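You operate a simulated robot arm through the tools that you are given. There is no shell and no other tool. Be economical: measure what you need, move in short steps, check, and stop when the job is done.

You are at the controls of a simulated two-armed robot. One attempt, no reset.

JOB
Thread the wire under both latches to the feed socket and clamp it.
Fine: open the blue and green latches, move the small yellow block from park to feed, close both, then clamp. Set down upright: small yellow block.

The check looks at the end state, three seconds after you hand in, the way a careful person would. Anything else that was tipped, shoved, dropped, spilled or broken makes it a failure.

ROBOT AND FRAMES
Two 7-joint arms with fingered hands on one trunk, on a base that drives. Base frame: it is fixed to the floor where the robot stands at the start and does not move with it; the origin is under the middle of the robot, x ahead of it, y to its left, z up; the surface under the hand at the start is at about z = 860. Lengths are in mm, angles in rad, forces in N, time in s.
The left shoulder is at the start at [27, 172, 1298], the right one opposite. With the tool pointing down near the work surface each hand reaches from about 140 to 720 mm from the robot's upright axis, wherever it stands, measured 20 degrees to its own side. Places, roughly: blue turning latch [500, -100, 900]; green turning latch [500, 0, 900]; lever marked segments [200, 300, 600]; lever marked vice [200, 800, 600]; lever marked wire clamp [200, 100, 600]; socket marked feed [400, 100, 900]; switch marked wire grip [300, -300, 500]. Payload 4 kg a hand.
Tool frame (each hand has its own): the origin (TCP) lies between the finger pads and is the grasp point; the fingertips stand 26 mm ahead of it; z points along the fingers, y is the line along which they close. The gripper opens to 132 mm. The gripper's body begins 73 mm behind the TCP. The gripper is a hand of 4 fingers: y runs from the thumb to the fingers, the wrist lies at [0, 0, -224] in the tool frame.
Orientation is that of the tool frame in the base frame, as a unit quaternion [x, y, z, w]. With the fingers straight down and closing along the base's y, the tool's x points along the base's -x, its y along +y and its z along -z.

CONTROLS
- The arms move only by the tool step_arm. It takes "left_commands", "right_commands" or both (then of equal length, played together; a hand with none holds still); each is a list of rows, each a list of 6 numbers: the shift along the tool's x, y, z in units of 20 mm (1.0 is 20 mm), then the turn, a rotation vector about the tool's x, y, z in units of 6 degrees (1.0 is 6 degrees). In form: [[dx, dy, dz, rx, ry, rz], ...]. A call has 1 to 10 rows; each row shifts and turns the commanded pose from where the row before left it, along the tool's axes as they then stand. A call with a number of a shift or a turn outside -1 to 1 is refused whole. A row lasts 0.2 s, in which the tool goes at most 50 mm and 0.15 rad; a call with a longer step from one row to the next is refused whole. Where a pose cannot be reached the arm comes as near as it can. A force on the tool above 40 N (or 10 N above the force at the start of the call, whichever is more), or a blocked arm, ends the call early, and 0.2 s more pass. In this call time passes only in rows, and 0.2 s behind the last. It gives the time, the measured TCP pose, the force on the tool (base axes), the opening and the grip force at its end, in the units of the frame above (readings bear some noise), with the torque about the TCP (base axes, N m) and any sound that the robot's microphone picked up.
- Cameras (640 x 400 px; columns grow to the right, rows downward): "scene" is now at [99, 3.6, 1453.7]; the picture's right is [0.03, -1.00, 0.00], its down [-0.73, -0.03, -0.69] and it looks along [0.69, 0.02, -0.73] (base axes); focal length 214 px, centre (320, 200). "left" rides on the left gripper at [-68, 2, -97] in its tool frame; the picture's right is [-0.02, -1.00, 0.00], its down [0.82, -0.02, -0.58] and it looks along [0.58, -0.01, 0.82] (tool axes); focal length 270 px, centre (320, 200). "right" rides on the right gripper at [68, 2, -97] in its tool frame; the picture's right is [-0.02, 1.00, 0.00], its down [-0.82, -0.02, -0.58] and it looks along [-0.58, -0.01, 0.82] (tool axes); focal length 270 px, centre (320, 200). There is no depth. A picture from a camera that has moved, and an enlarged one, comes with that camera's place and axes in the base frame and with its lens.
- snapshot(camera): a new picture of that camera. The clock stands still meanwhile.
- slide_trunk(by): slides the trunk up (or, below 0, down) by that many mm; the arms and the scene camera ride with it, the base frame stays. It gives what a move gives, with no picture.
- base_move(legs): drives the robot by 1 to 6 legs, each [ahead, turn to the left] in mm and rad, along the robot's own axes; the way and the turn of a leg run together, so that a leg with both is an arc; at most 1500 mm and 3.142 rad a leg. The arms and the cameras ride along, it lands a little off, and it stops where it bumps. It gives what a move gives.
- curl_fingers(finger1, finger2, finger3, thumb_bend, hand): sets how far each is bent, from 0 (flat) to 1 (curled in); at 0.3 the hand is open as for a grip, at 0.7 the pads meet at the TCP. One left out holds its place. A second passes; each finger stops where it meets its share of the squeeze, and holds until it gets a number again. It is the only way to open and close the hand. It gives what a move gives, with no picture; readings hold the bend of each and the force on the fingers (four entries, about 0 where the hand has none), thumb and palm.
- turn_head(pan, tilt): turns the head with the scene camera to pan (to the left, within 1.501 rad either way) and tilt (down, from -0.506 to 1.204), counted from straight ahead of the robot. It gives what a move gives.
- close_up(camera, box): a new picture of the part [left, top, right, bottom] of that camera's present view, enlarged. The clock stands still meanwhile.
- close_job(): hands the job in; it is judged then, once.

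Go step by step. Nothing tells you exact positions but the pictures and the camera data: compare them with the known pose of the tool, close in by small moves and look again before you grip or let go. The budget is 120 turns and 108 pictures, counting those below and the enlarged ones. Unless the task says otherwise, let go and move clear before handing in.

The tools are called after "Emit:" as name(argument=value, ...) on one line, values as JSON. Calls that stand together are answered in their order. step_arm: Moves the arms, as the interface text tells. Its arguments: {"type":"object","properties":{"left_commands":{"type":"array","items":{"type":"array","items":{"type":"number"}}},"right_commands":{"type":"array","items":{"type":"array","items":{"type":"number"}}}},"required":[]} The other tools are called the same way: slide_trunk (by) slides the trunk up or down; curl_fingers (finger1, finger2, finger3, thumb_bend, hand) moves the fingers one by one; base_move (legs) drives the base; turn_head (pan, tilt) turns the head that bears the scene camera; snapshot (camera) takes a picture; close_up (camera, box) takes an enlarged picture of a part of a camera's view; close_job () hands the job in.

At the start:

```text
clock: 0.0
left_tcp_pos: [522.1, 202.0, 1266.4]
left_orientation: [0.0, 1.0, 0.0, -0.001]
left_wrist_force: [-0.2, 0.9, 0.5]
left_wrist_torque: [0.0, -0.01, 0.02]
left_grip_width: 132.0
left_grasp_force: 0.1
left_shape: jaw
left_bend: [0.3, 0.3, 0.3, 0.3]
left_finger forces: [0.0, 0.0, 0.1, 0.0, 0.0, 0.0]
right_tcp_pos: [501.1, -216.4, 1256.8]
right_orientation: [0.0, 1.0, 0.0, -0.001]
right_wrist_force: [-0.1, 0.6, 0.0]
right_wrist_torque: [-0.01, 0.0, 0.0]
right_grip_width: 132.1
right_grasp_force: 0.1
right_shape: jaw
right_bend: [0.3, 0.3, 0.3, 0.3]
right_finger forces: [0.0, 0.0, 0.0, 0.0, 0.1, 0.0]
trunk travel left (down, up): [-525.0, 230.0]
robot x, y, heading: [-1.0, 1.2, 0.0]
head pan, tilt: [0.035, 0.812]
```

scene: 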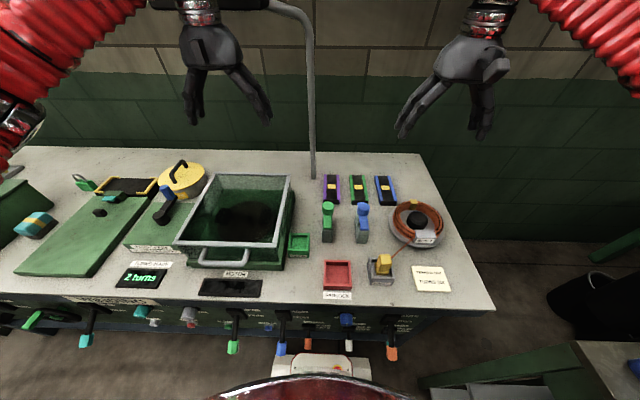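
right: 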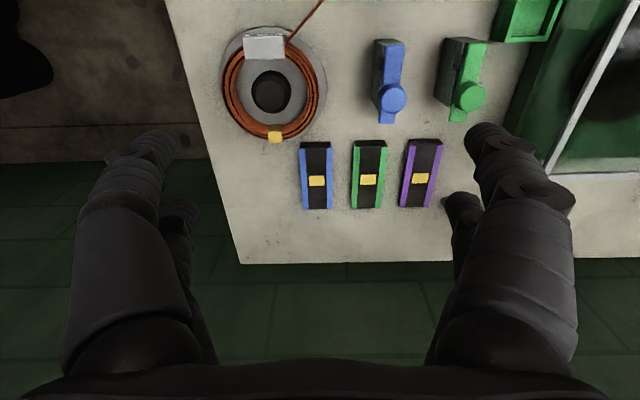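
left: 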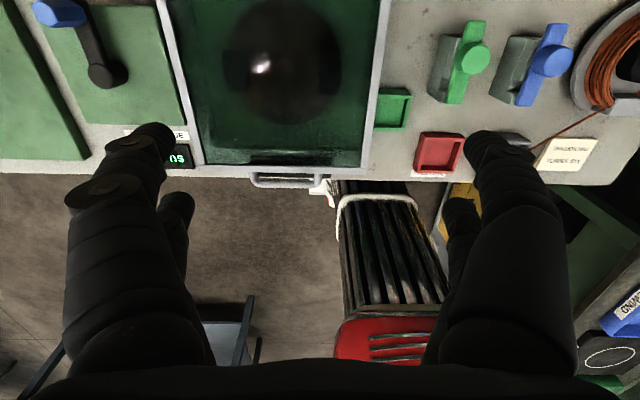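

I see a workbench with a blue and a green latch, a red and a green socket, a small yellow block on a gray socket with a wire to a coil, and levers on the front. I'll enlarge these parts first to read the labels.

Emit:
close_up(camera="scene", box=[270, 160, 470, 310])

Emit:
close_up(camera="scene", box=[60, 270, 260, 370])

Emit:
close_up(camera="scene", box=[210, 270, 430, 370])

```text
2.67 times, centred on (370, 235) of scene
camera zoom: at [99.0, 3.6, 1453.7], right [0.03, -1.0, 0.0], down [-0.73, -0.03, -0.69], along [0.69, 0.02, -0.73], focal length 572 px, centre (187, 107)
```

zoom: 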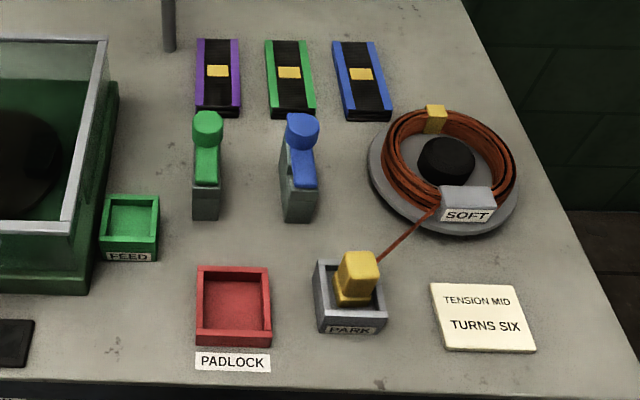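

```text
3.20 times, centred on (160, 320) of scene
camera zoom: at [99.0, 3.6, 1453.7], right [0.03, -1.0, 0.0], down [-0.73, -0.03, -0.69], along [0.69, 0.02, -0.73], focal length 686 px, centre (832, -184)
```

zoom: 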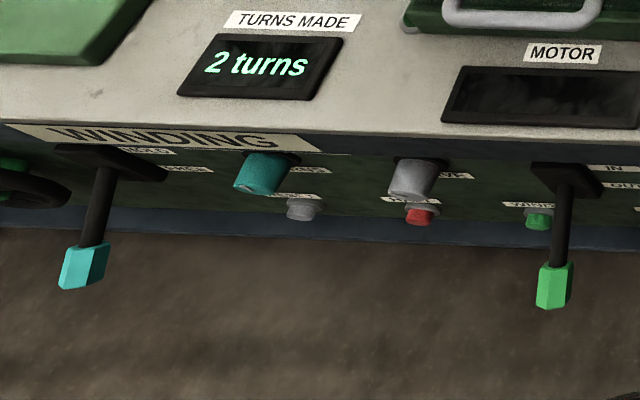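

```text
2.91 times, centred on (320, 320) of scene
camera zoom: at [99.0, 3.6, 1453.7], right [0.03, -1.0, 0.0], down [-0.73, -0.03, -0.69], along [0.69, 0.02, -0.73], focal length 624 px, centre (320, -149)
```

zoom: 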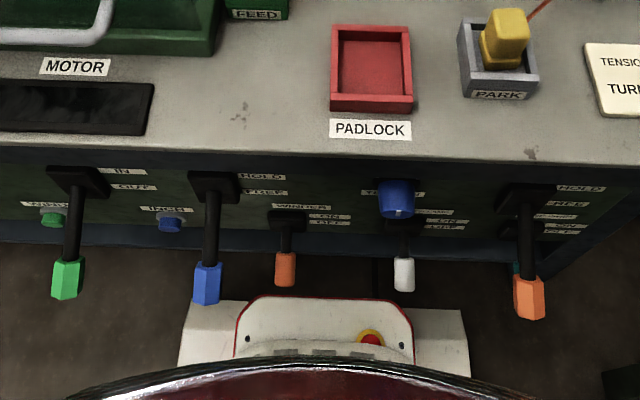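

The lever labels are too oblique to read. I'll check the space around the robot before backing off to see the front panel.

Emit:
turn_head(pan=1.5, tilt=0.6)

Emit:
snapshot(camera="scene")

Emit:
turn_head(pan=-1.5, tilt=0.6)

Emit:
snapshot(camera="scene")

```text
clock: 1.6
left_tcp_pos: [521.4, 202.6, 1266.4]
left_orientation: [0.001, 1.0, 0.0, -0.001]
left_wrist_force: [0.4, 0.8, 0.2]
left_wrist_torque: [0.02, -0.01, 0.01]
left_grip_width: 131.6
left_grasp_force: 0.1
left_shape: jaw
left_bend: [0.3, 0.3, 0.3, 0.3]
left_finger forces: [0.1, 0.0, 0.1, 0.0, 0.1, 0.1]
right_tcp_pos: [499.9, -217.1, 1257.5]
right_orientation: [0.001, 1.0, 0.001, -0.001]
right_wrist_force: [-1.1, 0.1, 0.3]
right_wrist_torque: [0.01, -0.02, 0.01]
right_grip_width: 131.9
right_grasp_force: 0.0
right_shape: jaw
right_bend: [0.3, 0.3, 0.3, 0.3]
right_finger forces: [0.0, 0.1, 0.0, 0.0, 0.1, 0.0]
trunk travel left (down, up): [-525.0, 230.0]
robot x, y, heading: [-1.4, 4.1, 0.002]
head pan, tilt: [1.499, 0.6]
```

```text
101 pictures are left
camera scene: at [25.3, 89.0, 1471.6], right [1.0, -0.07, 0.0], down [-0.04, -0.56, -0.82], along [0.06, 0.82, -0.57], focal length 214 px, centre (320, 200)
```

scene: 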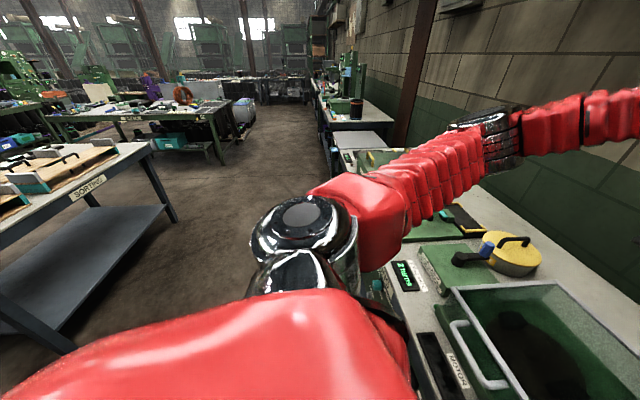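

```text
clock: 4.2
left_tcp_pos: [522.6, 201.6, 1265.5]
left_orientation: [0.0, 1.0, 0.0, -0.001]
left_wrist_force: [-0.4, 0.1, 0.4]
left_wrist_torque: [-0.01, 0.0, -0.04]
left_grip_width: 131.7
left_grasp_force: 0.0
left_shape: jaw
left_bend: [0.3, 0.3, 0.3, 0.3]
left_finger forces: [0.0, 0.1, 0.0, 0.1, 0.1, 0.1]
right_tcp_pos: [500.1, -217.7, 1258.0]
right_orientation: [0.001, 1.0, 0.0, -0.001]
right_wrist_force: [-0.4, 0.4, 0.2]
right_wrist_torque: [0.01, 0.03, 0.0]
right_grip_width: 131.8
right_grasp_force: 0.1
right_shape: jaw
right_bend: [0.3, 0.3, 0.3, 0.3]
right_finger forces: [0.1, 0.0, 0.0, 0.1, 0.0, 0.0]
trunk travel left (down, up): [-525.0, 230.0]
robot x, y, heading: [-1.5, -0.9, 0.001]
head pan, tilt: [-1.499, 0.6]
```

```text
100 pictures are left
camera scene: at [25.3, -87.3, 1471.6], right [-1.0, -0.07, 0.0], down [-0.04, 0.56, -0.83], along [0.06, -0.82, -0.56], focal length 214 px, centre (320, 200)
```

scene: 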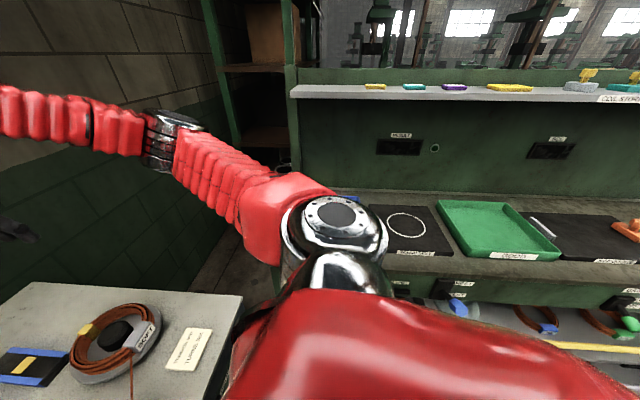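

Space directly behind the robot looks like an aisle, with benches on the right and left-rear. I'll back up 500 mm straight and look down at the panel.

Emit:
base_move(legs=[[-500, 0]])

Emit:
turn_head(pan=0, tilt=0.8)

Emit:
snapshot(camera="scene")

```text
clock: 7.1
left_tcp_pos: [27.8, 203.1, 1267.6]
left_orientation: [-0.003, 1.0, -0.001, 0.0]
left_wrist_force: [-0.1, -0.1, 0.9]
left_wrist_torque: [-0.02, -0.04, 0.01]
left_grip_width: 132.0
left_grasp_force: 0.1
left_shape: jaw
left_bend: [0.3, 0.3, 0.3, 0.3]
left_finger forces: [0.1, 0.0, 0.1, 0.0, 0.0, 0.0]
right_tcp_pos: [7.8, -214.1, 1258.2]
right_orientation: [-0.003, 1.0, 0.0, -0.001]
right_wrist_force: [-0.5, -0.3, 0.6]
right_wrist_torque: [0.03, -0.02, -0.02]
right_grip_width: 132.0
right_grasp_force: 0.0
right_shape: jaw
right_bend: [0.3, 0.3, 0.3, 0.3]
right_finger forces: [0.0, 0.1, 0.0, 0.0, 0.1, 0.0]
trunk travel left (down, up): [-525.0, 230.0]
robot x, y, heading: [-492.6, -0.5, 0.005]
head pan, tilt: [-1.499, 0.6]
```

```text
clock: 8.7
left_tcp_pos: [28.4, 203.1, 1267.5]
left_orientation: [-0.003, 1.0, 0.0, -0.001]
left_wrist_force: [-0.4, -0.3, 0.6]
left_wrist_torque: [0.01, 0.01, 0.01]
left_grip_width: 132.1
left_grasp_force: 0.1
left_shape: jaw
left_bend: [0.3, 0.3, 0.3, 0.3]
left_finger forces: [0.0, 0.0, 0.1, 0.1, 0.0, 0.0]
right_tcp_pos: [9.3, -215.2, 1257.8]
right_orientation: [-0.002, 1.0, 0.0, -0.001]
right_wrist_force: [0.3, -0.7, 0.1]
right_wrist_torque: [-0.02, -0.02, -0.02]
right_grip_width: 131.9
right_grasp_force: 0.0
right_shape: jaw
right_bend: [0.3, 0.3, 0.3, 0.3]
right_finger forces: [0.0, 0.0, 0.0, 0.0, 0.1, 0.1]
trunk travel left (down, up): [-525.0, 230.0]
robot x, y, heading: [-492.8, -0.1, 0.005]
head pan, tilt: [0.0, 0.799]
```

```text
99 pictures are left
camera scene: at [-392.6, 0.2, 1454.7], right [0.01, -1.0, 0.0], down [-0.72, 0.0, -0.7], along [0.7, 0.0, -0.72], focal length 214 px, centre (320, 200)
```

scene: 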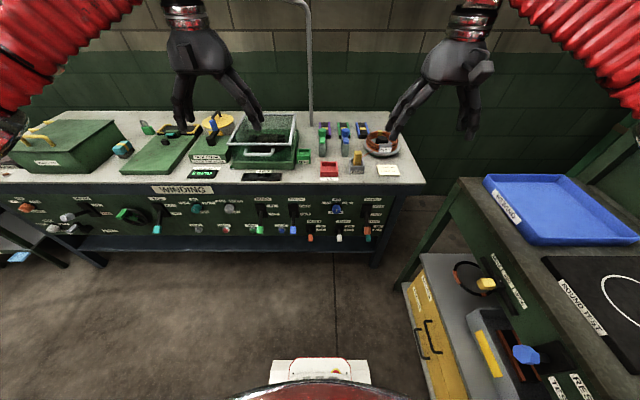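

The panel is visible now. I'll lower the trunk and zoom in on its labels.

Emit:
slide_trunk(by=-350)

Emit:
turn_head(pan=0, tilt=0.6)

Emit:
close_up(camera="scene", box=[220, 180, 320, 260])

Emit:
close_up(camera="scene", box=[310, 180, 410, 260])

Emit:
snapshot(camera="scene")

```text
clock: 12.1
left_tcp_pos: [19.6, 219.6, 919.1]
left_orientation: [-0.004, 1.0, -0.009, 0.005]
left_wrist_force: [-0.5, -0.9, -0.2]
left_wrist_torque: [-0.04, 0.0, -0.01]
left_grip_width: 132.0
left_grasp_force: 0.1
left_shape: jaw
left_bend: [0.3, 0.3, 0.3, 0.3]
left_finger forces: [0.0, 0.1, 0.1, 0.0, 0.0, 0.0]
right_tcp_pos: [0.5, -197.0, 921.5]
right_orientation: [-0.007, 1.0, -0.009, 0.009]
right_wrist_force: [-0.6, 0.3, 0.4]
right_wrist_torque: [0.0, 0.04, 0.0]
right_grip_width: 132.0
right_grasp_force: 0.3
right_shape: jaw
right_bend: [0.3, 0.3, 0.3, 0.3]
right_finger forces: [0.0, 0.1, 0.0, 0.0, 0.1, 0.1]
trunk travel left (down, up): [-175.0, 580.0]
robot x, y, heading: [-492.9, 3.9, 0.008]
head pan, tilt: [0.0, 0.799]
```

```text
clock: 12.9
left_tcp_pos: [20.4, 218.3, 920.0]
left_orientation: [-0.002, 1.0, -0.01, 0.004]
left_wrist_force: [0.5, 0.0, 0.2]
left_wrist_torque: [0.01, 0.02, 0.02]
left_grip_width: 131.9
left_grasp_force: 0.1
left_shape: jaw
left_bend: [0.3, 0.3, 0.3, 0.3]
left_finger forces: [0.1, 0.1, 0.0, 0.0, 0.0, 0.1]
right_tcp_pos: [1.4, -198.3, 920.5]
right_orientation: [-0.007, 1.0, -0.01, 0.01]
right_wrist_force: [0.0, -0.7, -0.8]
right_wrist_torque: [0.01, 0.0, -0.04]
right_grip_width: 131.9
right_grasp_force: 0.0
right_shape: jaw
right_bend: [0.3, 0.3, 0.3, 0.3]
right_finger forces: [0.0, 0.0, 0.1, 0.0, 0.1, 0.0]
trunk travel left (down, up): [-175.0, 580.0]
robot x, y, heading: [-489.9, 1.6, 0.011]
head pan, tilt: [0.0, 0.6]
```

```text
5.00 times, centred on (270, 220) of scene
camera zoom: at [-293.9, 20.1, 1116.1], right [0.01, -1.0, 0.02], down [-0.56, -0.02, -0.83], along [0.83, 0.0, -0.56], focal length 1072 px, centre (570, 100)
```

zoom: 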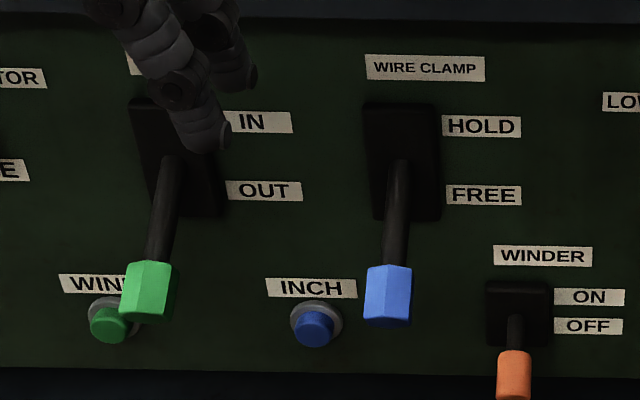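

```text
5.00 times, centred on (360, 220) of scene
camera zoom: at [-293.9, 20.1, 1116.1], right [0.01, -1.0, 0.02], down [-0.56, -0.02, -0.83], along [0.83, 0.0, -0.56], focal length 1072 px, centre (120, 100)
```

zoom: 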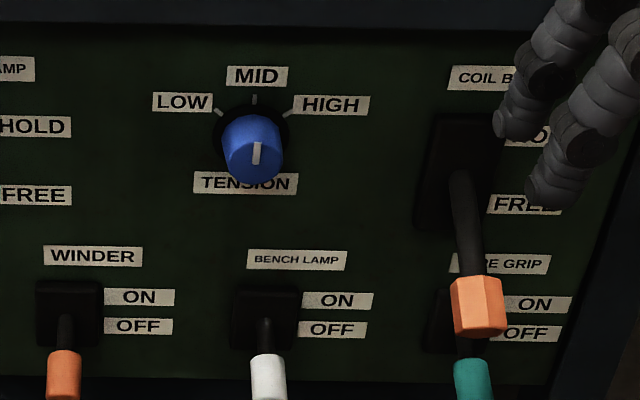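

```text
96 pictures are left
camera scene: at [-293.9, 20.1, 1116.1], right [0.01, -1.0, 0.02], down [-0.56, -0.02, -0.83], along [0.83, 0.0, -0.56], focal length 214 px, centre (320, 200)
```

scene: 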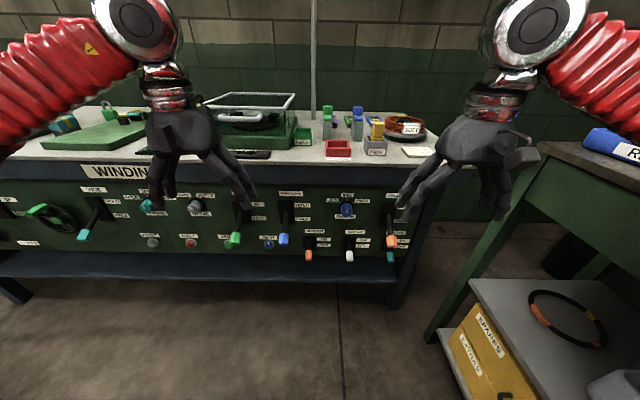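

The wire clamp is the blue lever, with its tip at about (223, 133, 608). It is down at FREE and has to go up to HOLD. I'll raise the trunk, drive back to the bench and inspect the latches.

Emit:
slide_trunk(by=350)

Emit:
base_move(legs=[[490, 0]])

Emit:
turn_head(pan=0, tilt=0.8)

Emit:
close_up(camera="scene", box=[310, 180, 400, 250])

Emit:
close_up(camera="right", box=[200, 0, 520, 220])

Emit:
close_up(camera="left", box=[360, 0, 640, 190])

```text
clock: 16.3
left_tcp_pos: [28.9, 205.1, 1266.3]
left_orientation: [-0.004, 1.0, 0.0, 0.0]
left_wrist_force: [0.2, 0.2, 0.2]
left_wrist_torque: [0.01, 0.02, 0.03]
left_grip_width: 131.8
left_grasp_force: 0.1
left_shape: jaw
left_bend: [0.3, 0.3, 0.3, 0.3]
left_finger forces: [0.0, 0.1, 0.1, 0.0, 0.0, 0.0]
right_tcp_pos: [8.2, -213.2, 1258.6]
right_orientation: [-0.002, 1.0, 0.0, -0.001]
right_wrist_force: [0.4, 0.6, 0.4]
right_wrist_torque: [-0.03, 0.02, 0.02]
right_grip_width: 131.7
right_grasp_force: 0.1
right_shape: jaw
right_bend: [0.3, 0.3, 0.3, 0.3]
right_finger forces: [0.0, 0.0, 0.0, 0.0, 0.0, 0.0]
trunk travel left (down, up): [-525.0, 230.0]
robot x, y, heading: [-493.7, 2.5, 0.006]
head pan, tilt: [0.0, 0.6]
```

```text
clock: 19.2
left_tcp_pos: [519.8, 205.0, 1267.0]
left_orientation: [0.0, 1.0, 0.001, -0.001]
left_wrist_force: [0.6, 0.1, -0.3]
left_wrist_torque: [-0.01, -0.01, 0.0]
left_grip_width: 132.0
left_grasp_force: 0.0
left_shape: jaw
left_bend: [0.3, 0.3, 0.3, 0.3]
left_finger forces: [0.0, 0.0, 0.0, 0.0, 0.0, 0.1]
right_tcp_pos: [499.1, -215.5, 1257.6]
right_orientation: [0.0, 1.0, 0.0, -0.001]
right_wrist_force: [0.6, 0.3, 1.1]
right_wrist_torque: [-0.03, 0.01, -0.02]
right_grip_width: 132.0
right_grasp_force: 0.0
right_shape: jaw
right_bend: [0.3, 0.3, 0.3, 0.3]
right_finger forces: [0.0, 0.0, 0.0, 0.0, 0.0, 0.0]
trunk travel left (down, up): [-525.0, 230.0]
robot x, y, heading: [-1.9, 2.8, 0.005]
head pan, tilt: [0.0, 0.6]
```

```text
clock: 19.9
left_tcp_pos: [518.8, 203.2, 1267.7]
left_orientation: [0.0, 1.0, 0.0, 0.0]
left_wrist_force: [0.1, -0.3, -0.3]
left_wrist_torque: [-0.01, 0.03, 0.01]
left_grip_width: 131.9
left_grasp_force: 0.1
left_shape: jaw
left_bend: [0.3, 0.3, 0.3, 0.3]
left_finger forces: [0.0, 0.0, 0.0, 0.1, 0.1, 0.0]
right_tcp_pos: [498.0, -214.9, 1258.9]
right_orientation: [0.0, 1.0, 0.001, -0.001]
right_wrist_force: [0.2, 0.6, -0.2]
right_wrist_torque: [0.05, -0.03, 0.0]
right_grip_width: 131.7
right_grasp_force: 0.0
right_shape: jaw
right_bend: [0.3, 0.3, 0.3, 0.3]
right_finger forces: [0.0, 0.1, 0.1, 0.0, 0.1, 0.0]
trunk travel left (down, up): [-525.0, 230.0]
robot x, y, heading: [-1.6, 3.3, 0.004]
head pan, tilt: [0.0, 0.799]
```

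```text
5.71 times, centred on (355, 215) of scene
camera zoom: at [97.4, 1.7, 1454.7], right [0.0, -1.0, 0.0], down [-0.72, 0.0, -0.7], along [0.7, 0.0, -0.72], focal length 1226 px, centre (120, 114)
```

zoom: 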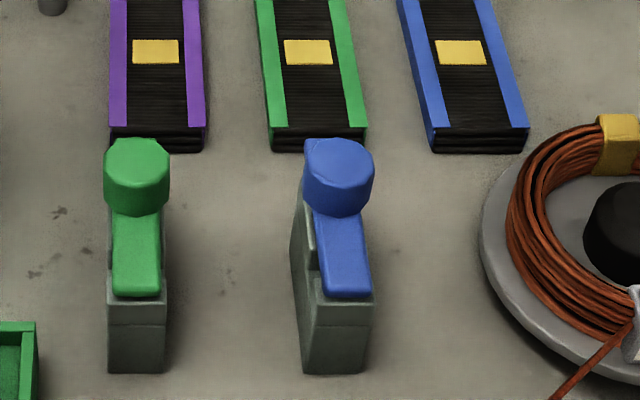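

```text
1.82 times, centred on (360, 110) of right
camera zoom: at [429.5, -212.5, 1355.2], right [0.02, 1.0, 0.0], down [0.82, -0.02, 0.58], along [0.58, -0.01, -0.82], focal length 491 px, centre (247, 364)
```

zoom: 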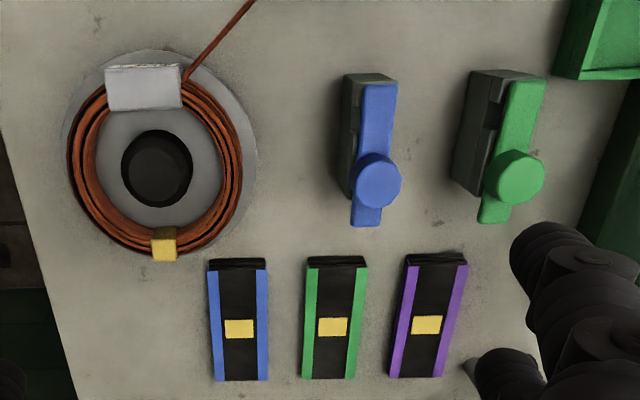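

```text
2.11 times, centred on (500, 95) of left
camera zoom: at [587.7, 206.1, 1365.1], right [0.03, -1.0, 0.0], down [-0.82, -0.02, 0.58], along [-0.58, -0.02, -0.82], focal length 569 px, centre (-59, 421)
```

zoom: 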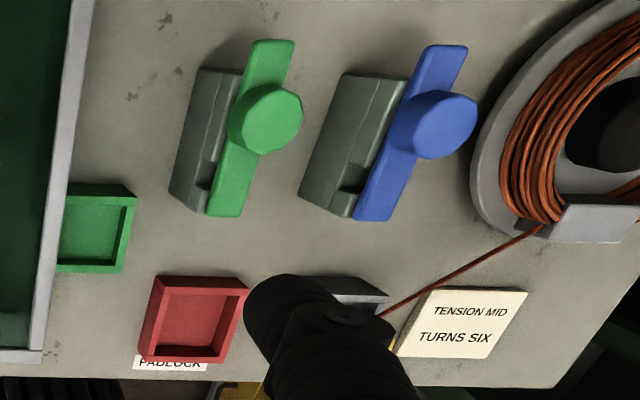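

The latches are bars lying over notched posts, each with a round knob. I'll bring the right hand lower and between them for a close look at the pivots.

Emit:
step_arm(right_commands=[[0, 0.8, 0.9, 0, 0, 0], [0, 0.8, 0.9, 0, 0, 0], [0, 0.8, 0.9, 0, 0, 0], [0, 0.8, 0.9, 0, 0, 0], [0, 0.8, 0.9, 0, 0, 0], [0, 0.8, 0.9, 0, 0, 0], [0, 0.8, 0.9, 0, 0, 0], [0, 0.8, 0.9, 0, 0, 0], [0, 0.8, 0.9, 0, 0, 0], [0, 0, 0.5, 0, 0, 0]])

Emit:
snapshot(camera="right")

Emit:
close_up(camera="right", box=[220, 20, 460, 170])

```text
clock: 22.1
left_tcp_pos: [519.6, 204.4, 1267.9]
left_orientation: [-0.001, 1.0, 0.0, -0.001]
left_wrist_force: [-0.7, -0.3, -0.7]
left_wrist_torque: [0.01, -0.01, 0.01]
left_grip_width: 132.0
left_grasp_force: 0.0
left_shape: jaw
left_bend: [0.3, 0.3, 0.3, 0.3]
left_finger forces: [0.0, 0.0, 0.0, 0.1, 0.0, 0.0]
right_tcp_pos: [497.7, -71.1, 1085.5]
right_orientation: [0.0, 1.0, 0.001, -0.001]
right_wrist_force: [0.6, 0.0, 0.1]
right_wrist_torque: [0.0, -0.04, -0.03]
right_grip_width: 132.0
right_grasp_force: 0.0
right_shape: jaw
right_bend: [0.3, 0.3, 0.3, 0.3]
right_finger forces: [0.0, 0.0, 0.1, 0.1, 0.0, 0.0]
trunk travel left (down, up): [-525.0, 230.0]
robot x, y, heading: [2.4, 2.8, 0.002]
head pan, tilt: [0.0, 0.799]
```

```text
92 pictures are left
camera right: at [428.9, -68.1, 1182.4], right [0.03, 1.0, 0.0], down [0.82, -0.02, 0.58], along [0.58, -0.01, -0.82], focal length 270 px, centre (320, 200)
```

right: 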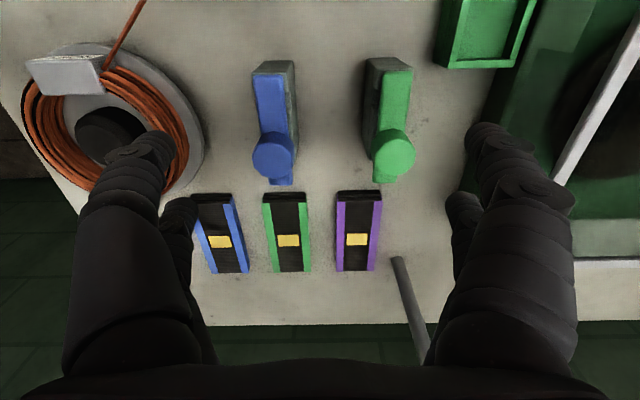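

```text
2.67 times, centred on (340, 95) of right
camera zoom: at [428.9, -68.1, 1182.4], right [0.03, 1.0, 0.0], down [0.82, -0.02, 0.58], along [0.58, -0.01, -0.82], focal length 721 px, centre (267, 480)
```

zoom: 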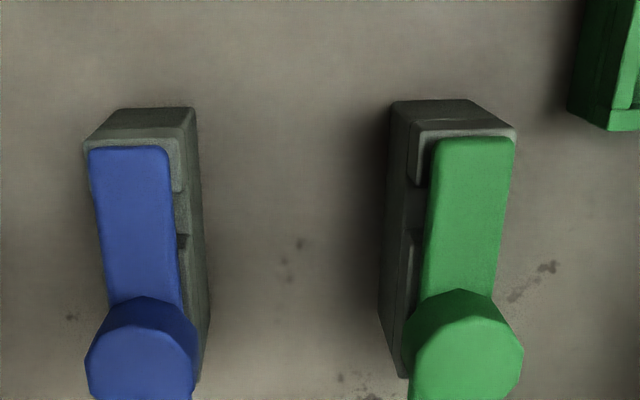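

The bars cover a slot in the middle of each post. I need to know whether the pivot is at the knob or at the front end, so I'll take a lower view from the front.

Emit:
step_arm(right_commands=[[1, 0, 0, 0, 0, 0], [1, 0, 0.5, 0, 0, 0], [1, 0, 1, 0, 0, 0], [1, 0, 1, 0, 0, 0], [1, 0, 1, 0, 0, 0], [1, 0, 0.7, 0, 0, 0]])

Emit:
snapshot(camera="right")

Emit:
close_up(camera="right", box=[200, 60, 440, 210])

```text
clock: 23.6
left_tcp_pos: [519.6, 204.4, 1268.0]
left_orientation: [-0.001, 1.0, 0.001, -0.001]
left_wrist_force: [-0.4, 0.1, -0.1]
left_wrist_torque: [0.02, 0.0, 0.0]
left_grip_width: 132.0
left_grasp_force: 0.0
left_shape: jaw
left_bend: [0.3, 0.3, 0.3, 0.3]
left_finger forces: [0.0, 0.0, 0.0, 0.0, 0.0, 0.1]
right_tcp_pos: [377.1, -70.1, 1004.8]
right_orientation: [0.0, 1.0, 0.001, 0.0]
right_wrist_force: [-0.7, 0.4, -0.2]
right_wrist_torque: [-0.01, -0.02, -0.03]
right_grip_width: 131.9
right_grasp_force: 0.0
right_shape: jaw
right_bend: [0.3, 0.3, 0.3, 0.3]
right_finger forces: [0.1, 0.0, 0.0, 0.1, 0.1, 0.0]
trunk travel left (down, up): [-525.0, 230.0]
robot x, y, heading: [-6.0, 1.9, 0.001]
head pan, tilt: [0.0, 0.799]
```

```text
90 pictures are left
camera right: at [308.3, -67.5, 1100.8], right [0.03, 1.0, 0.0], down [0.82, -0.02, 0.58], along [0.58, -0.01, -0.82], focal length 270 px, centre (320, 200)
```

right: 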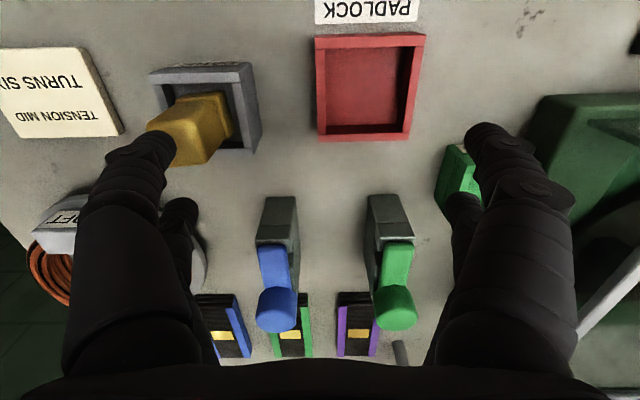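

```text
2.67 times, centred on (320, 135) of right
camera zoom: at [308.3, -67.5, 1100.8], right [0.03, 1.0, 0.0], down [0.82, -0.02, 0.58], along [0.58, -0.01, -0.82], focal length 721 px, centre (320, 373)
```

zoom: 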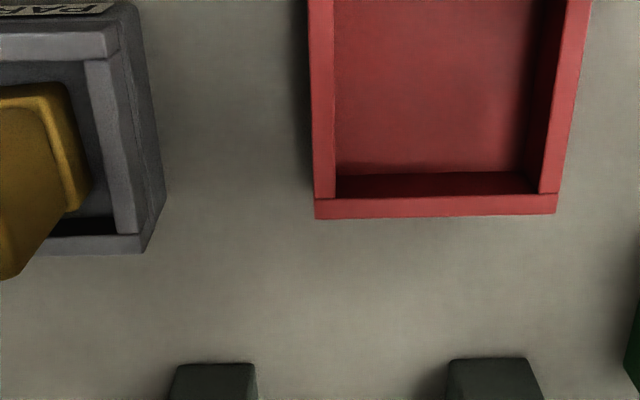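

Emit:
close_up(camera="right", box=[230, 185, 430, 345])

Emit:
close_up(camera="right", box=[130, 50, 270, 170])

Emit:
close_up(camera="left", box=[410, 0, 590, 130])

```text
2.50 times, centred on (330, 265) of right
camera zoom: at [308.3, -67.5, 1100.8], right [0.03, 1.0, 0.0], down [0.82, -0.02, 0.58], along [0.58, -0.01, -0.82], focal length 676 px, centre (295, 38)
```

zoom: 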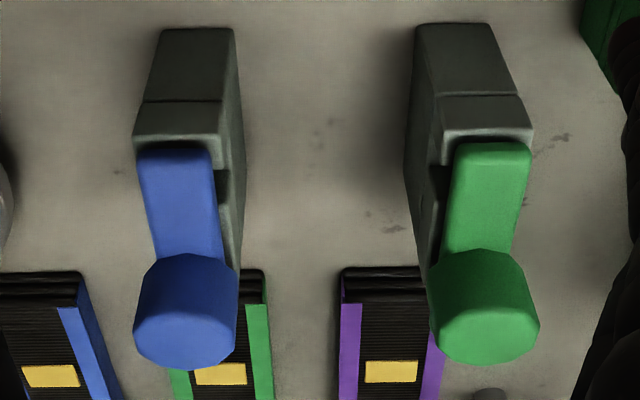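

```text
3.33 times, centred on (200, 110) of right
camera zoom: at [308.3, -67.5, 1100.8], right [0.03, 1.0, 0.0], down [0.82, -0.02, 0.58], along [0.58, -0.01, -0.82], focal length 901 px, centre (720, 500)
```

zoom: 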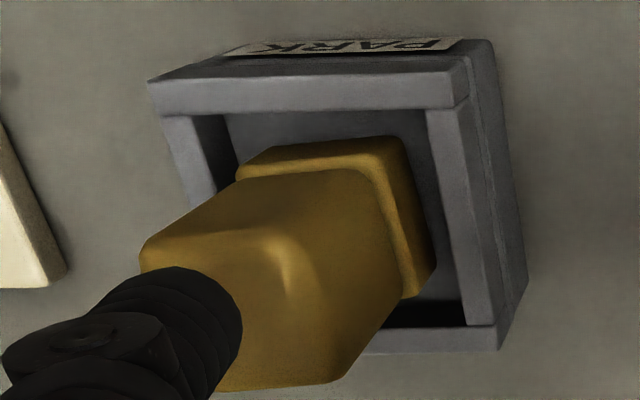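

```text
3.08 times, centred on (500, 65) of left
camera zoom: at [587.6, 206.1, 1365.2], right [0.03, -1.0, 0.0], down [-0.82, -0.02, 0.58], along [-0.58, -0.02, -0.82], focal length 832 px, centre (-234, 615)
```

zoom: 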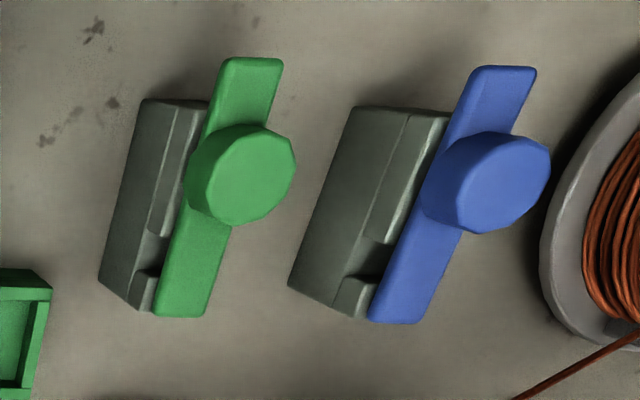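

The slot sits under the front of each bar, so the bar pivots at the knob. I put the blue knob's top at about (543, -114, 961) and the green one's at (541, -4, 961). I'll hover over the blue knob.

Emit:
step_arm(right_commands=[[0, 0, -1, 0, 0, 0], [0, 0, -1, 0, 0, 0], [-1, -0.28, 0, 0, 0, 0], [-1, -0.28, 0, 0, 0, 0], [-1, -0.28, 0, 0, 0, 0], [-1, -0.28, 0, 0, 0, 0], [-1, -0.28, 0, 0, 0, 0], [-1, -0.28, 0, 0, 0, 0], [-1, -0.28, 0, 0, 0, 0], [-1, -0.28, 0, 0, 0, 0]])

Emit:
snapshot(camera="right")

Emit:
close_up(camera="scene", box=[280, 100, 440, 200])

```text
clock: 25.8
left_tcp_pos: [519.2, 203.6, 1266.5]
left_orientation: [-0.001, 1.0, 0.0, -0.001]
left_wrist_force: [1.4, 0.8, 0.3]
left_wrist_torque: [-0.02, 0.01, 0.01]
left_grip_width: 132.1
left_grasp_force: 0.0
left_shape: jaw
left_bend: [0.3, 0.3, 0.3, 0.3]
left_finger forces: [0.0, 0.1, 0.0, 0.0, 0.0, 0.0]
right_tcp_pos: [539.5, -114.8, 1043.7]
right_orientation: [-0.001, 1.0, 0.0, -0.001]
right_wrist_force: [0.1, 0.1, 0.4]
right_wrist_torque: [-0.02, -0.02, 0.02]
right_grip_width: 132.0
right_grasp_force: 0.2
right_shape: jaw
right_bend: [0.3, 0.3, 0.3, 0.3]
right_finger forces: [0.0, 0.1, 0.1, 0.1, 0.0, 0.1]
trunk travel left (down, up): [-525.0, 230.0]
robot x, y, heading: [-1.8, 1.2, 0.005]
head pan, tilt: [0.0, 0.799]
```

```text
85 pictures are left
camera right: at [469.0, -112.5, 1139.5], right [0.02, 1.0, 0.0], down [0.82, -0.02, 0.58], along [0.58, -0.01, -0.82], focal length 270 px, centre (320, 200)
```

right: 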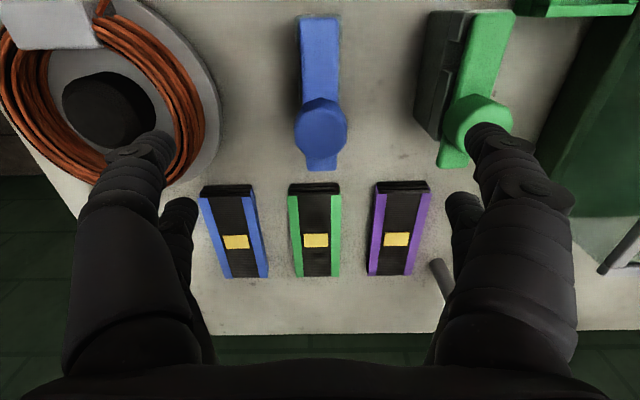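

```text
4.00 times, centred on (360, 150) of scene
camera zoom: at [98.2, 1.9, 1454.6], right [0.0, -1.0, 0.0], down [-0.72, 0.0, -0.7], along [0.7, 0.0, -0.72], focal length 858 px, centre (160, 400)
```

zoom: 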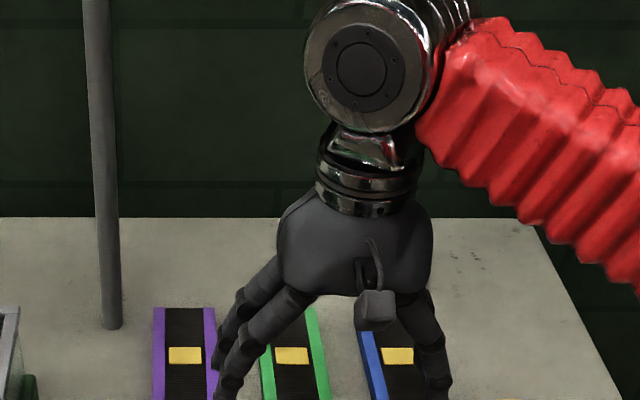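

The hand is centred over the blue knob to within a few mm, with two fingers on each side. I'll descend to grip height.

Emit:
step_arm(right_commands=[[0, 0, 0.95, 0, 0, 0], [0, 0, 0.95, 0, 0, 0], [0, 0, 0.95, 0, 0, 0], [0, 0, 0.95, 0, 0, 0], [0, 0, 0.85, 0, 0, 0]])

Emit:
snapshot(camera="right")

```text
clock: 26.9
left_tcp_pos: [519.6, 203.0, 1268.5]
left_orientation: [-0.001, 1.0, 0.0, -0.001]
left_wrist_force: [0.1, -0.6, 0.5]
left_wrist_torque: [0.02, -0.01, 0.0]
left_grip_width: 131.9
left_grasp_force: 0.1
left_shape: jaw
left_bend: [0.3, 0.3, 0.3, 0.3]
left_finger forces: [0.0, 0.0, 0.1, 0.0, 0.1, 0.0]
right_tcp_pos: [537.8, -115.7, 948.5]
right_orientation: [-0.001, 1.0, 0.0, -0.001]
right_wrist_force: [0.1, 0.0, -0.7]
right_wrist_torque: [-0.06, 0.01, -0.03]
right_grip_width: 132.1
right_grasp_force: 0.0
right_shape: jaw
right_bend: [0.3, 0.3, 0.3, 0.3]
right_finger forces: [0.0, 0.0, 0.0, 0.0, 0.0, 0.0]
trunk travel left (down, up): [-525.0, 230.0]
robot x, y, heading: [-3.3, 2.1, -0.0]
head pan, tilt: [0.0, 0.799]
```

```text
83 pictures are left
camera right: at [468.8, -112.8, 1045.6], right [0.02, 1.0, 0.0], down [0.82, -0.02, 0.58], along [0.58, -0.01, -0.82], focal length 270 px, centre (320, 200)
```

right: 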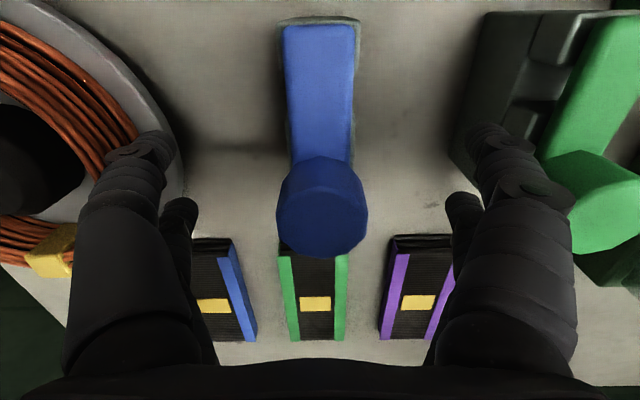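

The knob is centred between the fingers, so I'll close on it.

Emit:
curl_fingers(hand="right", finger1=0.7, finger2=0.7, finger3=0.7, thumb_bend=0.7)

Emit:
snapshot(camera="right")

```text
clock: 27.9
left_tcp_pos: [519.0, 203.5, 1268.0]
left_orientation: [-0.001, 1.0, 0.0, -0.001]
left_wrist_force: [0.0, 0.9, -0.2]
left_wrist_torque: [-0.01, 0.06, 0.01]
left_grip_width: 131.9
left_grasp_force: 0.1
left_shape: jaw
left_bend: [0.3, 0.3, 0.3, 0.3]
left_finger forces: [0.1, 0.1, 0.0, 0.1, 0.0, 0.1]
right_tcp_pos: [537.4, -114.1, 947.5]
right_orientation: [0.0, 1.0, 0.001, -0.001]
right_wrist_force: [-0.6, 0.2, -3.0]
right_wrist_torque: [-0.02, 0.0, 0.09]
right_grip_width: 27.8
right_grasp_force: 13.9
right_shape: fingers
right_bend: [0.61, 0.61, 0.62, 0.65]
right_finger forces: [7.0, 6.9, 5.6, 0.0, 9.1, 0.1]
trunk travel left (down, up): [-525.0, 230.0]
robot x, y, heading: [-5.2, 4.3, 0.001]
head pan, tilt: [0.0, 0.799]
```

```text
82 pictures are left
camera right: at [468.9, -112.9, 1045.6], right [0.02, 1.0, 0.0], down [0.82, -0.02, 0.58], along [0.58, -0.01, -0.82], focal length 270 px, centre (320, 200)
```

right: 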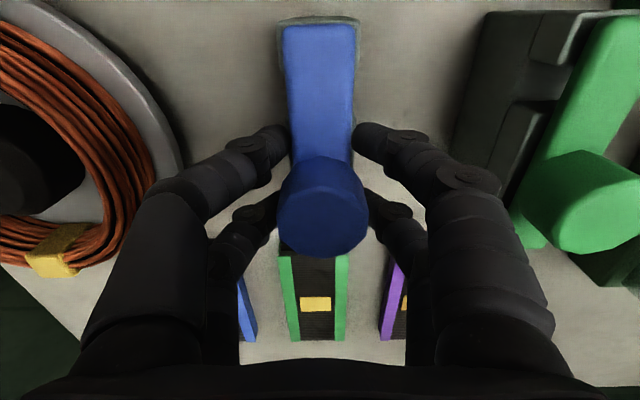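

Grip holds on the knob. I'll try a small twist and watch the torque.

Emit:
step_arm(right_commands=[[0, 0, 0, 0, 0, 1], [0, 0, 0, 0, 0, 1], [0, 0, 0, 0, 0, 1], [0, 0, 0, 0, 0, 1]])

Emit:
snapshot(camera="right")

```text
clock: 28.9
left_tcp_pos: [521.0, 202.2, 1266.7]
left_orientation: [-0.001, 1.0, 0.0, 0.0]
left_wrist_force: [0.3, -0.4, -0.3]
left_wrist_torque: [-0.02, 0.01, -0.01]
left_grip_width: 131.8
left_grasp_force: 0.0
left_shape: jaw
left_bend: [0.3, 0.3, 0.3, 0.3]
left_finger forces: [0.1, 0.1, 0.0, 0.0, 0.0, 0.0]
right_tcp_pos: [539.2, -116.6, 949.1]
right_orientation: [0.21, 0.978, 0.0, 0.001]
right_wrist_force: [7.9, -6.7, 2.0]
right_wrist_torque: [-0.21, -0.04, 0.88]
right_grip_width: 29.6
right_grasp_force: 21.2
right_shape: fingers
right_bend: [0.64, 0.58, 0.67, 0.63]
right_finger forces: [8.1, 10.4, 2.0, 0.0, 21.7, 0.1]
trunk travel left (down, up): [-525.0, 230.0]
robot x, y, heading: [-1.7, -1.5, 0.002]
head pan, tilt: [0.0, 0.799]
```

```text
81 pictures are left
camera right: at [477.0, -86.7, 1046.0], right [0.43, 0.9, 0.0], down [0.74, -0.35, 0.58], along [0.52, -0.25, -0.82], focal length 270 px, centre (320, 200)
```

right: 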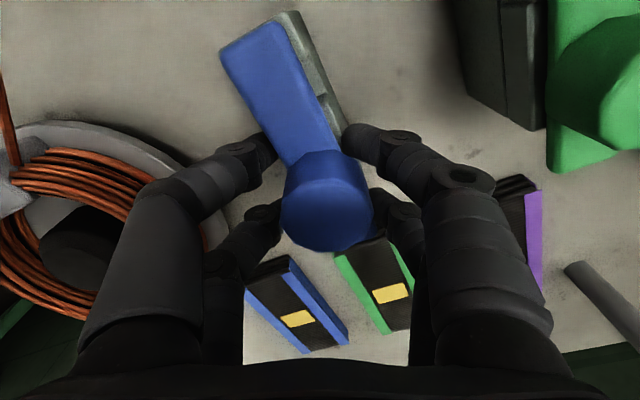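

The hand turned 24° but the bar stayed in line with its post, so this direction seems blocked. I'll turn back and try the other way.

Emit:
step_arm(right_commands=[[0, 0, 0, 0, 0, -1], [0, 0, 0, 0, 0, -1], [0, 0, 0, 0, 0, -1], [0, 0, 0, 0, 0, -1], [0, 0, 0, 0, 0, -1], [0, 0, 0, 0, 0, -1], [0, 0, 0, 0, 0, -1]])

Emit:
snapshot(camera="right")

```text
clock: 30.6
left_tcp_pos: [519.5, 203.2, 1266.8]
left_orientation: [-0.001, 1.0, 0.0, -0.002]
left_wrist_force: [0.2, 0.3, 0.0]
left_wrist_torque: [-0.03, 0.0, -0.03]
left_grip_width: 131.9
left_grasp_force: 0.1
left_shape: jaw
left_bend: [0.3, 0.3, 0.3, 0.3]
left_finger forces: [0.1, 0.1, 0.0, 0.0, 0.0, 0.0]
right_tcp_pos: [538.6, -115.5, 949.3]
right_orientation: [-0.157, 0.988, 0.001, -0.001]
right_wrist_force: [2.4, 1.6, 1.3]
right_wrist_torque: [-0.01, -0.05, -1.0]
right_grip_width: 29.3
right_grasp_force: 18.7
right_shape: fingers
right_bend: [0.59, 0.64, 0.6, 0.67]
right_finger forces: [15.7, 4.7, 11.1, 0.1, 5.8, 0.1]
trunk travel left (down, up): [-525.0, 230.0]
robot x, y, heading: [-4.8, 2.5, 0.003]
head pan, tilt: [0.0, 0.799]
```

```text
80 pictures are left
camera right: at [472.0, -134.5, 1046.4], right [-0.29, 0.96, 0.0], down [0.78, 0.23, 0.58], along [0.55, 0.17, -0.82], focal length 270 px, centre (320, 200)
```

right: 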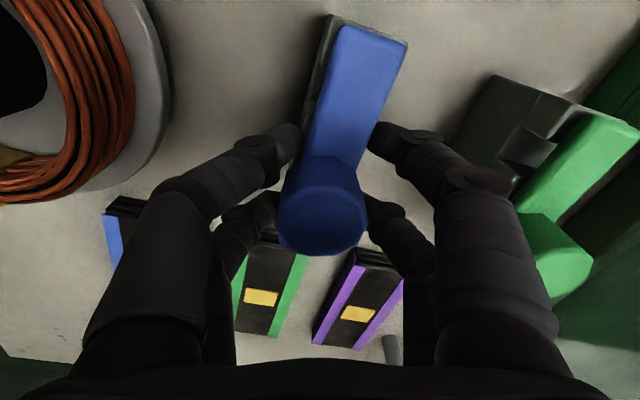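

Neither direction turns it at about 1 Nm, so the pivot may be at the front end with the knob as the handle. I'll undo the twist and try moving the knob sideways.

Emit:
step_arm(right_commands=[[0, 0, 0, 0, 0, 1], [0, 0, 0, 0, 0, 1], [0, 0, 0, 0, 0, 1], [0, -0.5, 0, 0, 0, 0], [0, -0.5, 0, 0, 0, 0]])

Emit:
snapshot(camera="right")

```text
clock: 31.8
left_tcp_pos: [518.8, 206.6, 1267.5]
left_orientation: [0.0, 1.0, -0.002, -0.001]
left_wrist_force: [-0.5, 0.2, 0.6]
left_wrist_torque: [0.01, 0.0, 0.03]
left_grip_width: 131.8
left_grasp_force: 0.1
left_shape: jaw
left_bend: [0.3, 0.3, 0.3, 0.3]
left_finger forces: [0.0, 0.1, 0.0, 0.0, 0.0, 0.0]
right_tcp_pos: [536.9, -128.3, 950.9]
right_orientation: [-0.004, 1.0, 0.002, -0.001]
right_wrist_force: [-6.4, 28.5, 5.6]
right_wrist_torque: [0.8, 0.12, 0.24]
right_grip_width: 28.7
right_grasp_force: 14.9
right_shape: fingers
right_bend: [0.55, 0.56, 0.7, 0.7]
right_finger forces: [14.3, 14.5, 0.2, 0.0, 0.0, 0.0]
trunk travel left (down, up): [-525.0, 230.0]
robot x, y, heading: [-4.0, 0.6, 0.003]
head pan, tilt: [0.0, 0.799]
```

```text
79 pictures are left
camera right: at [467.6, -127.2, 1047.6], right [0.02, 1.0, 0.01], down [0.82, -0.02, 0.58], along [0.58, -0.01, -0.82], focal length 270 px, centre (320, 200)
```

right: 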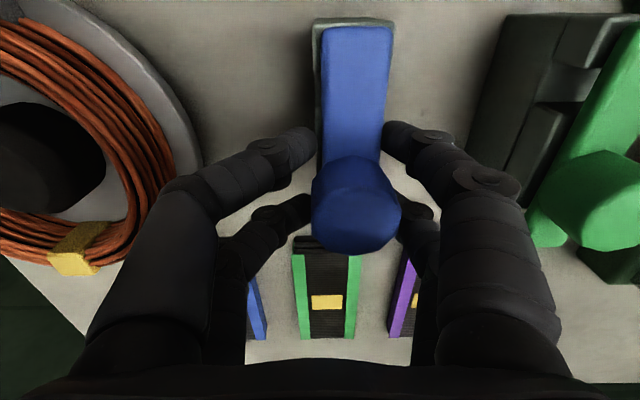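

The knob did not give under 28 N towards -y. I'll try the other side, +y.

Emit:
step_arm(right_commands=[[0, 0.7, 0, 0, 0, 0], [0, 0.5, 0, 0, 0, 0], [0, 0.4, 0, 0, 0, 0], [0, 0.4, 0, 0, 0, 0]])

Emit:
snapshot(camera="right")

```text
clock: 32.7
left_tcp_pos: [517.6, 203.2, 1268.8]
left_orientation: [-0.001, 1.0, 0.0, 0.001]
left_wrist_force: [-0.4, 0.2, -0.6]
left_wrist_torque: [0.0, 0.0, 0.01]
left_grip_width: 131.8
left_grasp_force: 0.2
left_shape: jaw
left_bend: [0.3, 0.3, 0.3, 0.3]
left_finger forces: [0.0, 0.1, 0.0, 0.0, 0.0, 0.0]
right_tcp_pos: [539.2, -109.5, 953.3]
right_orientation: [0.005, 1.0, -0.007, 0.001]
right_wrist_force: [-15.4, -15.1, 18.6]
right_wrist_torque: [-0.7, 0.41, -0.08]
right_grip_width: 21.6
right_grasp_force: 17.3
right_shape: fingers
right_bend: [0.67, 0.67, 0.64, 0.66]
right_finger forces: [3.7, 4.3, 11.6, 0.0, 15.1, 0.1]
trunk travel left (down, up): [-525.0, 230.0]
robot x, y, heading: [-1.8, 3.6, 0.006]
head pan, tilt: [0.0, 0.799]
stopped in row 4 (right hand): the force on the tool passed its limit at 42 N (the readings are from after the stop); the commanded pose is now the measured one
```

```text
78 pictures are left
camera right: at [469.6, -104.7, 1050.6], right [0.04, 1.0, -0.01], down [0.81, -0.02, 0.58], along [0.58, -0.03, -0.82], focal length 270 px, centre (320, 200)
```

right: 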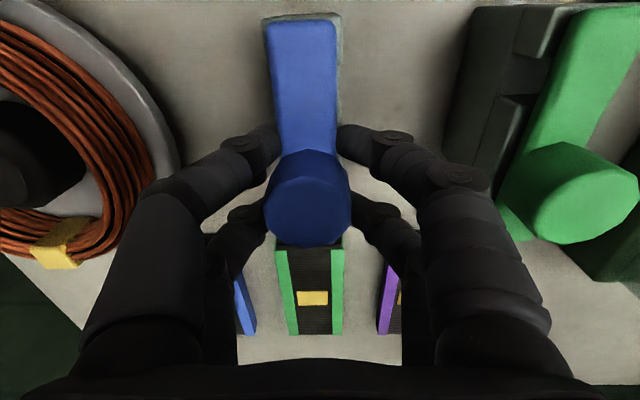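

The knob does not translate, so it is the pivot and just too stiff for my friction grip. I'll release, slide forward to the front of the bar and swing it from there for leverage.

Emit:
curl_fingers(hand="right", finger1=0.35, finger2=0.35, finger3=0.35, thumb_bend=0.35)

Emit:
step_arm(right_commands=[[0.6, -0.1, 0, 0, 0, 0], [0.6, -0.1, 0, 0, 0, 0], [0.6, 0, 0.2, 0, 0, 0], [0.6, 0, 0.3, 0, 0, 0]])

Emit:
snapshot(camera="right")

```text
clock: 33.7
left_tcp_pos: [518.3, 203.4, 1267.7]
left_orientation: [-0.001, 1.0, 0.001, 0.0]
left_wrist_force: [0.1, 0.7, 0.3]
left_wrist_torque: [-0.04, -0.01, 0.0]
left_grip_width: 131.9
left_grasp_force: 0.0
left_shape: jaw
left_bend: [0.3, 0.3, 0.3, 0.3]
left_finger forces: [0.0, 0.0, 0.1, 0.0, 0.0, 0.0]
right_tcp_pos: [539.7, -106.2, 952.6]
right_orientation: [0.005, 1.0, -0.005, 0.001]
right_wrist_force: [0.5, -0.5, -0.7]
right_wrist_torque: [0.02, -0.04, 0.02]
right_grip_width: 115.9
right_grasp_force: 0.1
right_shape: fingers
right_bend: [0.35, 0.35, 0.35, 0.35]
right_finger forces: [0.1, 0.0, 0.0, 0.0, 0.0, 0.0]
trunk travel left (down, up): [-525.0, 230.0]
robot x, y, heading: [-5.3, 6.0, -0.001]
head pan, tilt: [0.0, 0.799]
```

```text
clock: 34.7
left_tcp_pos: [519.7, 202.8, 1269.1]
left_orientation: [-0.001, 1.0, 0.001, -0.001]
left_wrist_force: [1.0, -0.7, 0.1]
left_wrist_torque: [0.03, 0.01, 0.0]
left_grip_width: 131.8
left_grasp_force: 0.1
left_shape: jaw
left_bend: [0.3, 0.3, 0.3, 0.3]
left_finger forces: [0.0, 0.1, 0.0, 0.0, 0.0, 0.1]
right_tcp_pos: [493.1, -109.5, 941.6]
right_orientation: [0.004, 1.0, -0.005, 0.0]
right_wrist_force: [-1.0, 0.2, 0.1]
right_wrist_torque: [-0.02, 0.01, 0.06]
right_grip_width: 116.1
right_grasp_force: 0.0
right_shape: fingers
right_bend: [0.35, 0.35, 0.35, 0.35]
right_finger forces: [0.1, 0.1, 0.0, 0.1, 0.0, 0.0]
trunk travel left (down, up): [-525.0, 230.0]
robot x, y, heading: [-3.1, 2.0, 0.005]
head pan, tilt: [0.0, 0.799]
```

```text
77 pictures are left
camera right: at [423.3, -105.8, 1038.3], right [0.03, 1.0, -0.01], down [0.82, -0.02, 0.58], along [0.58, -0.03, -0.82], focal length 270 px, centre (320, 200)
```

right: 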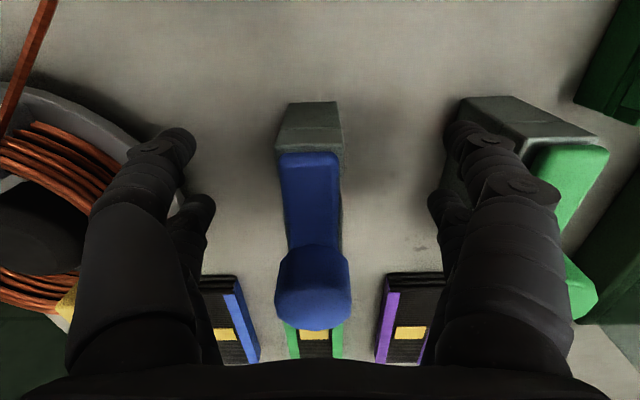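

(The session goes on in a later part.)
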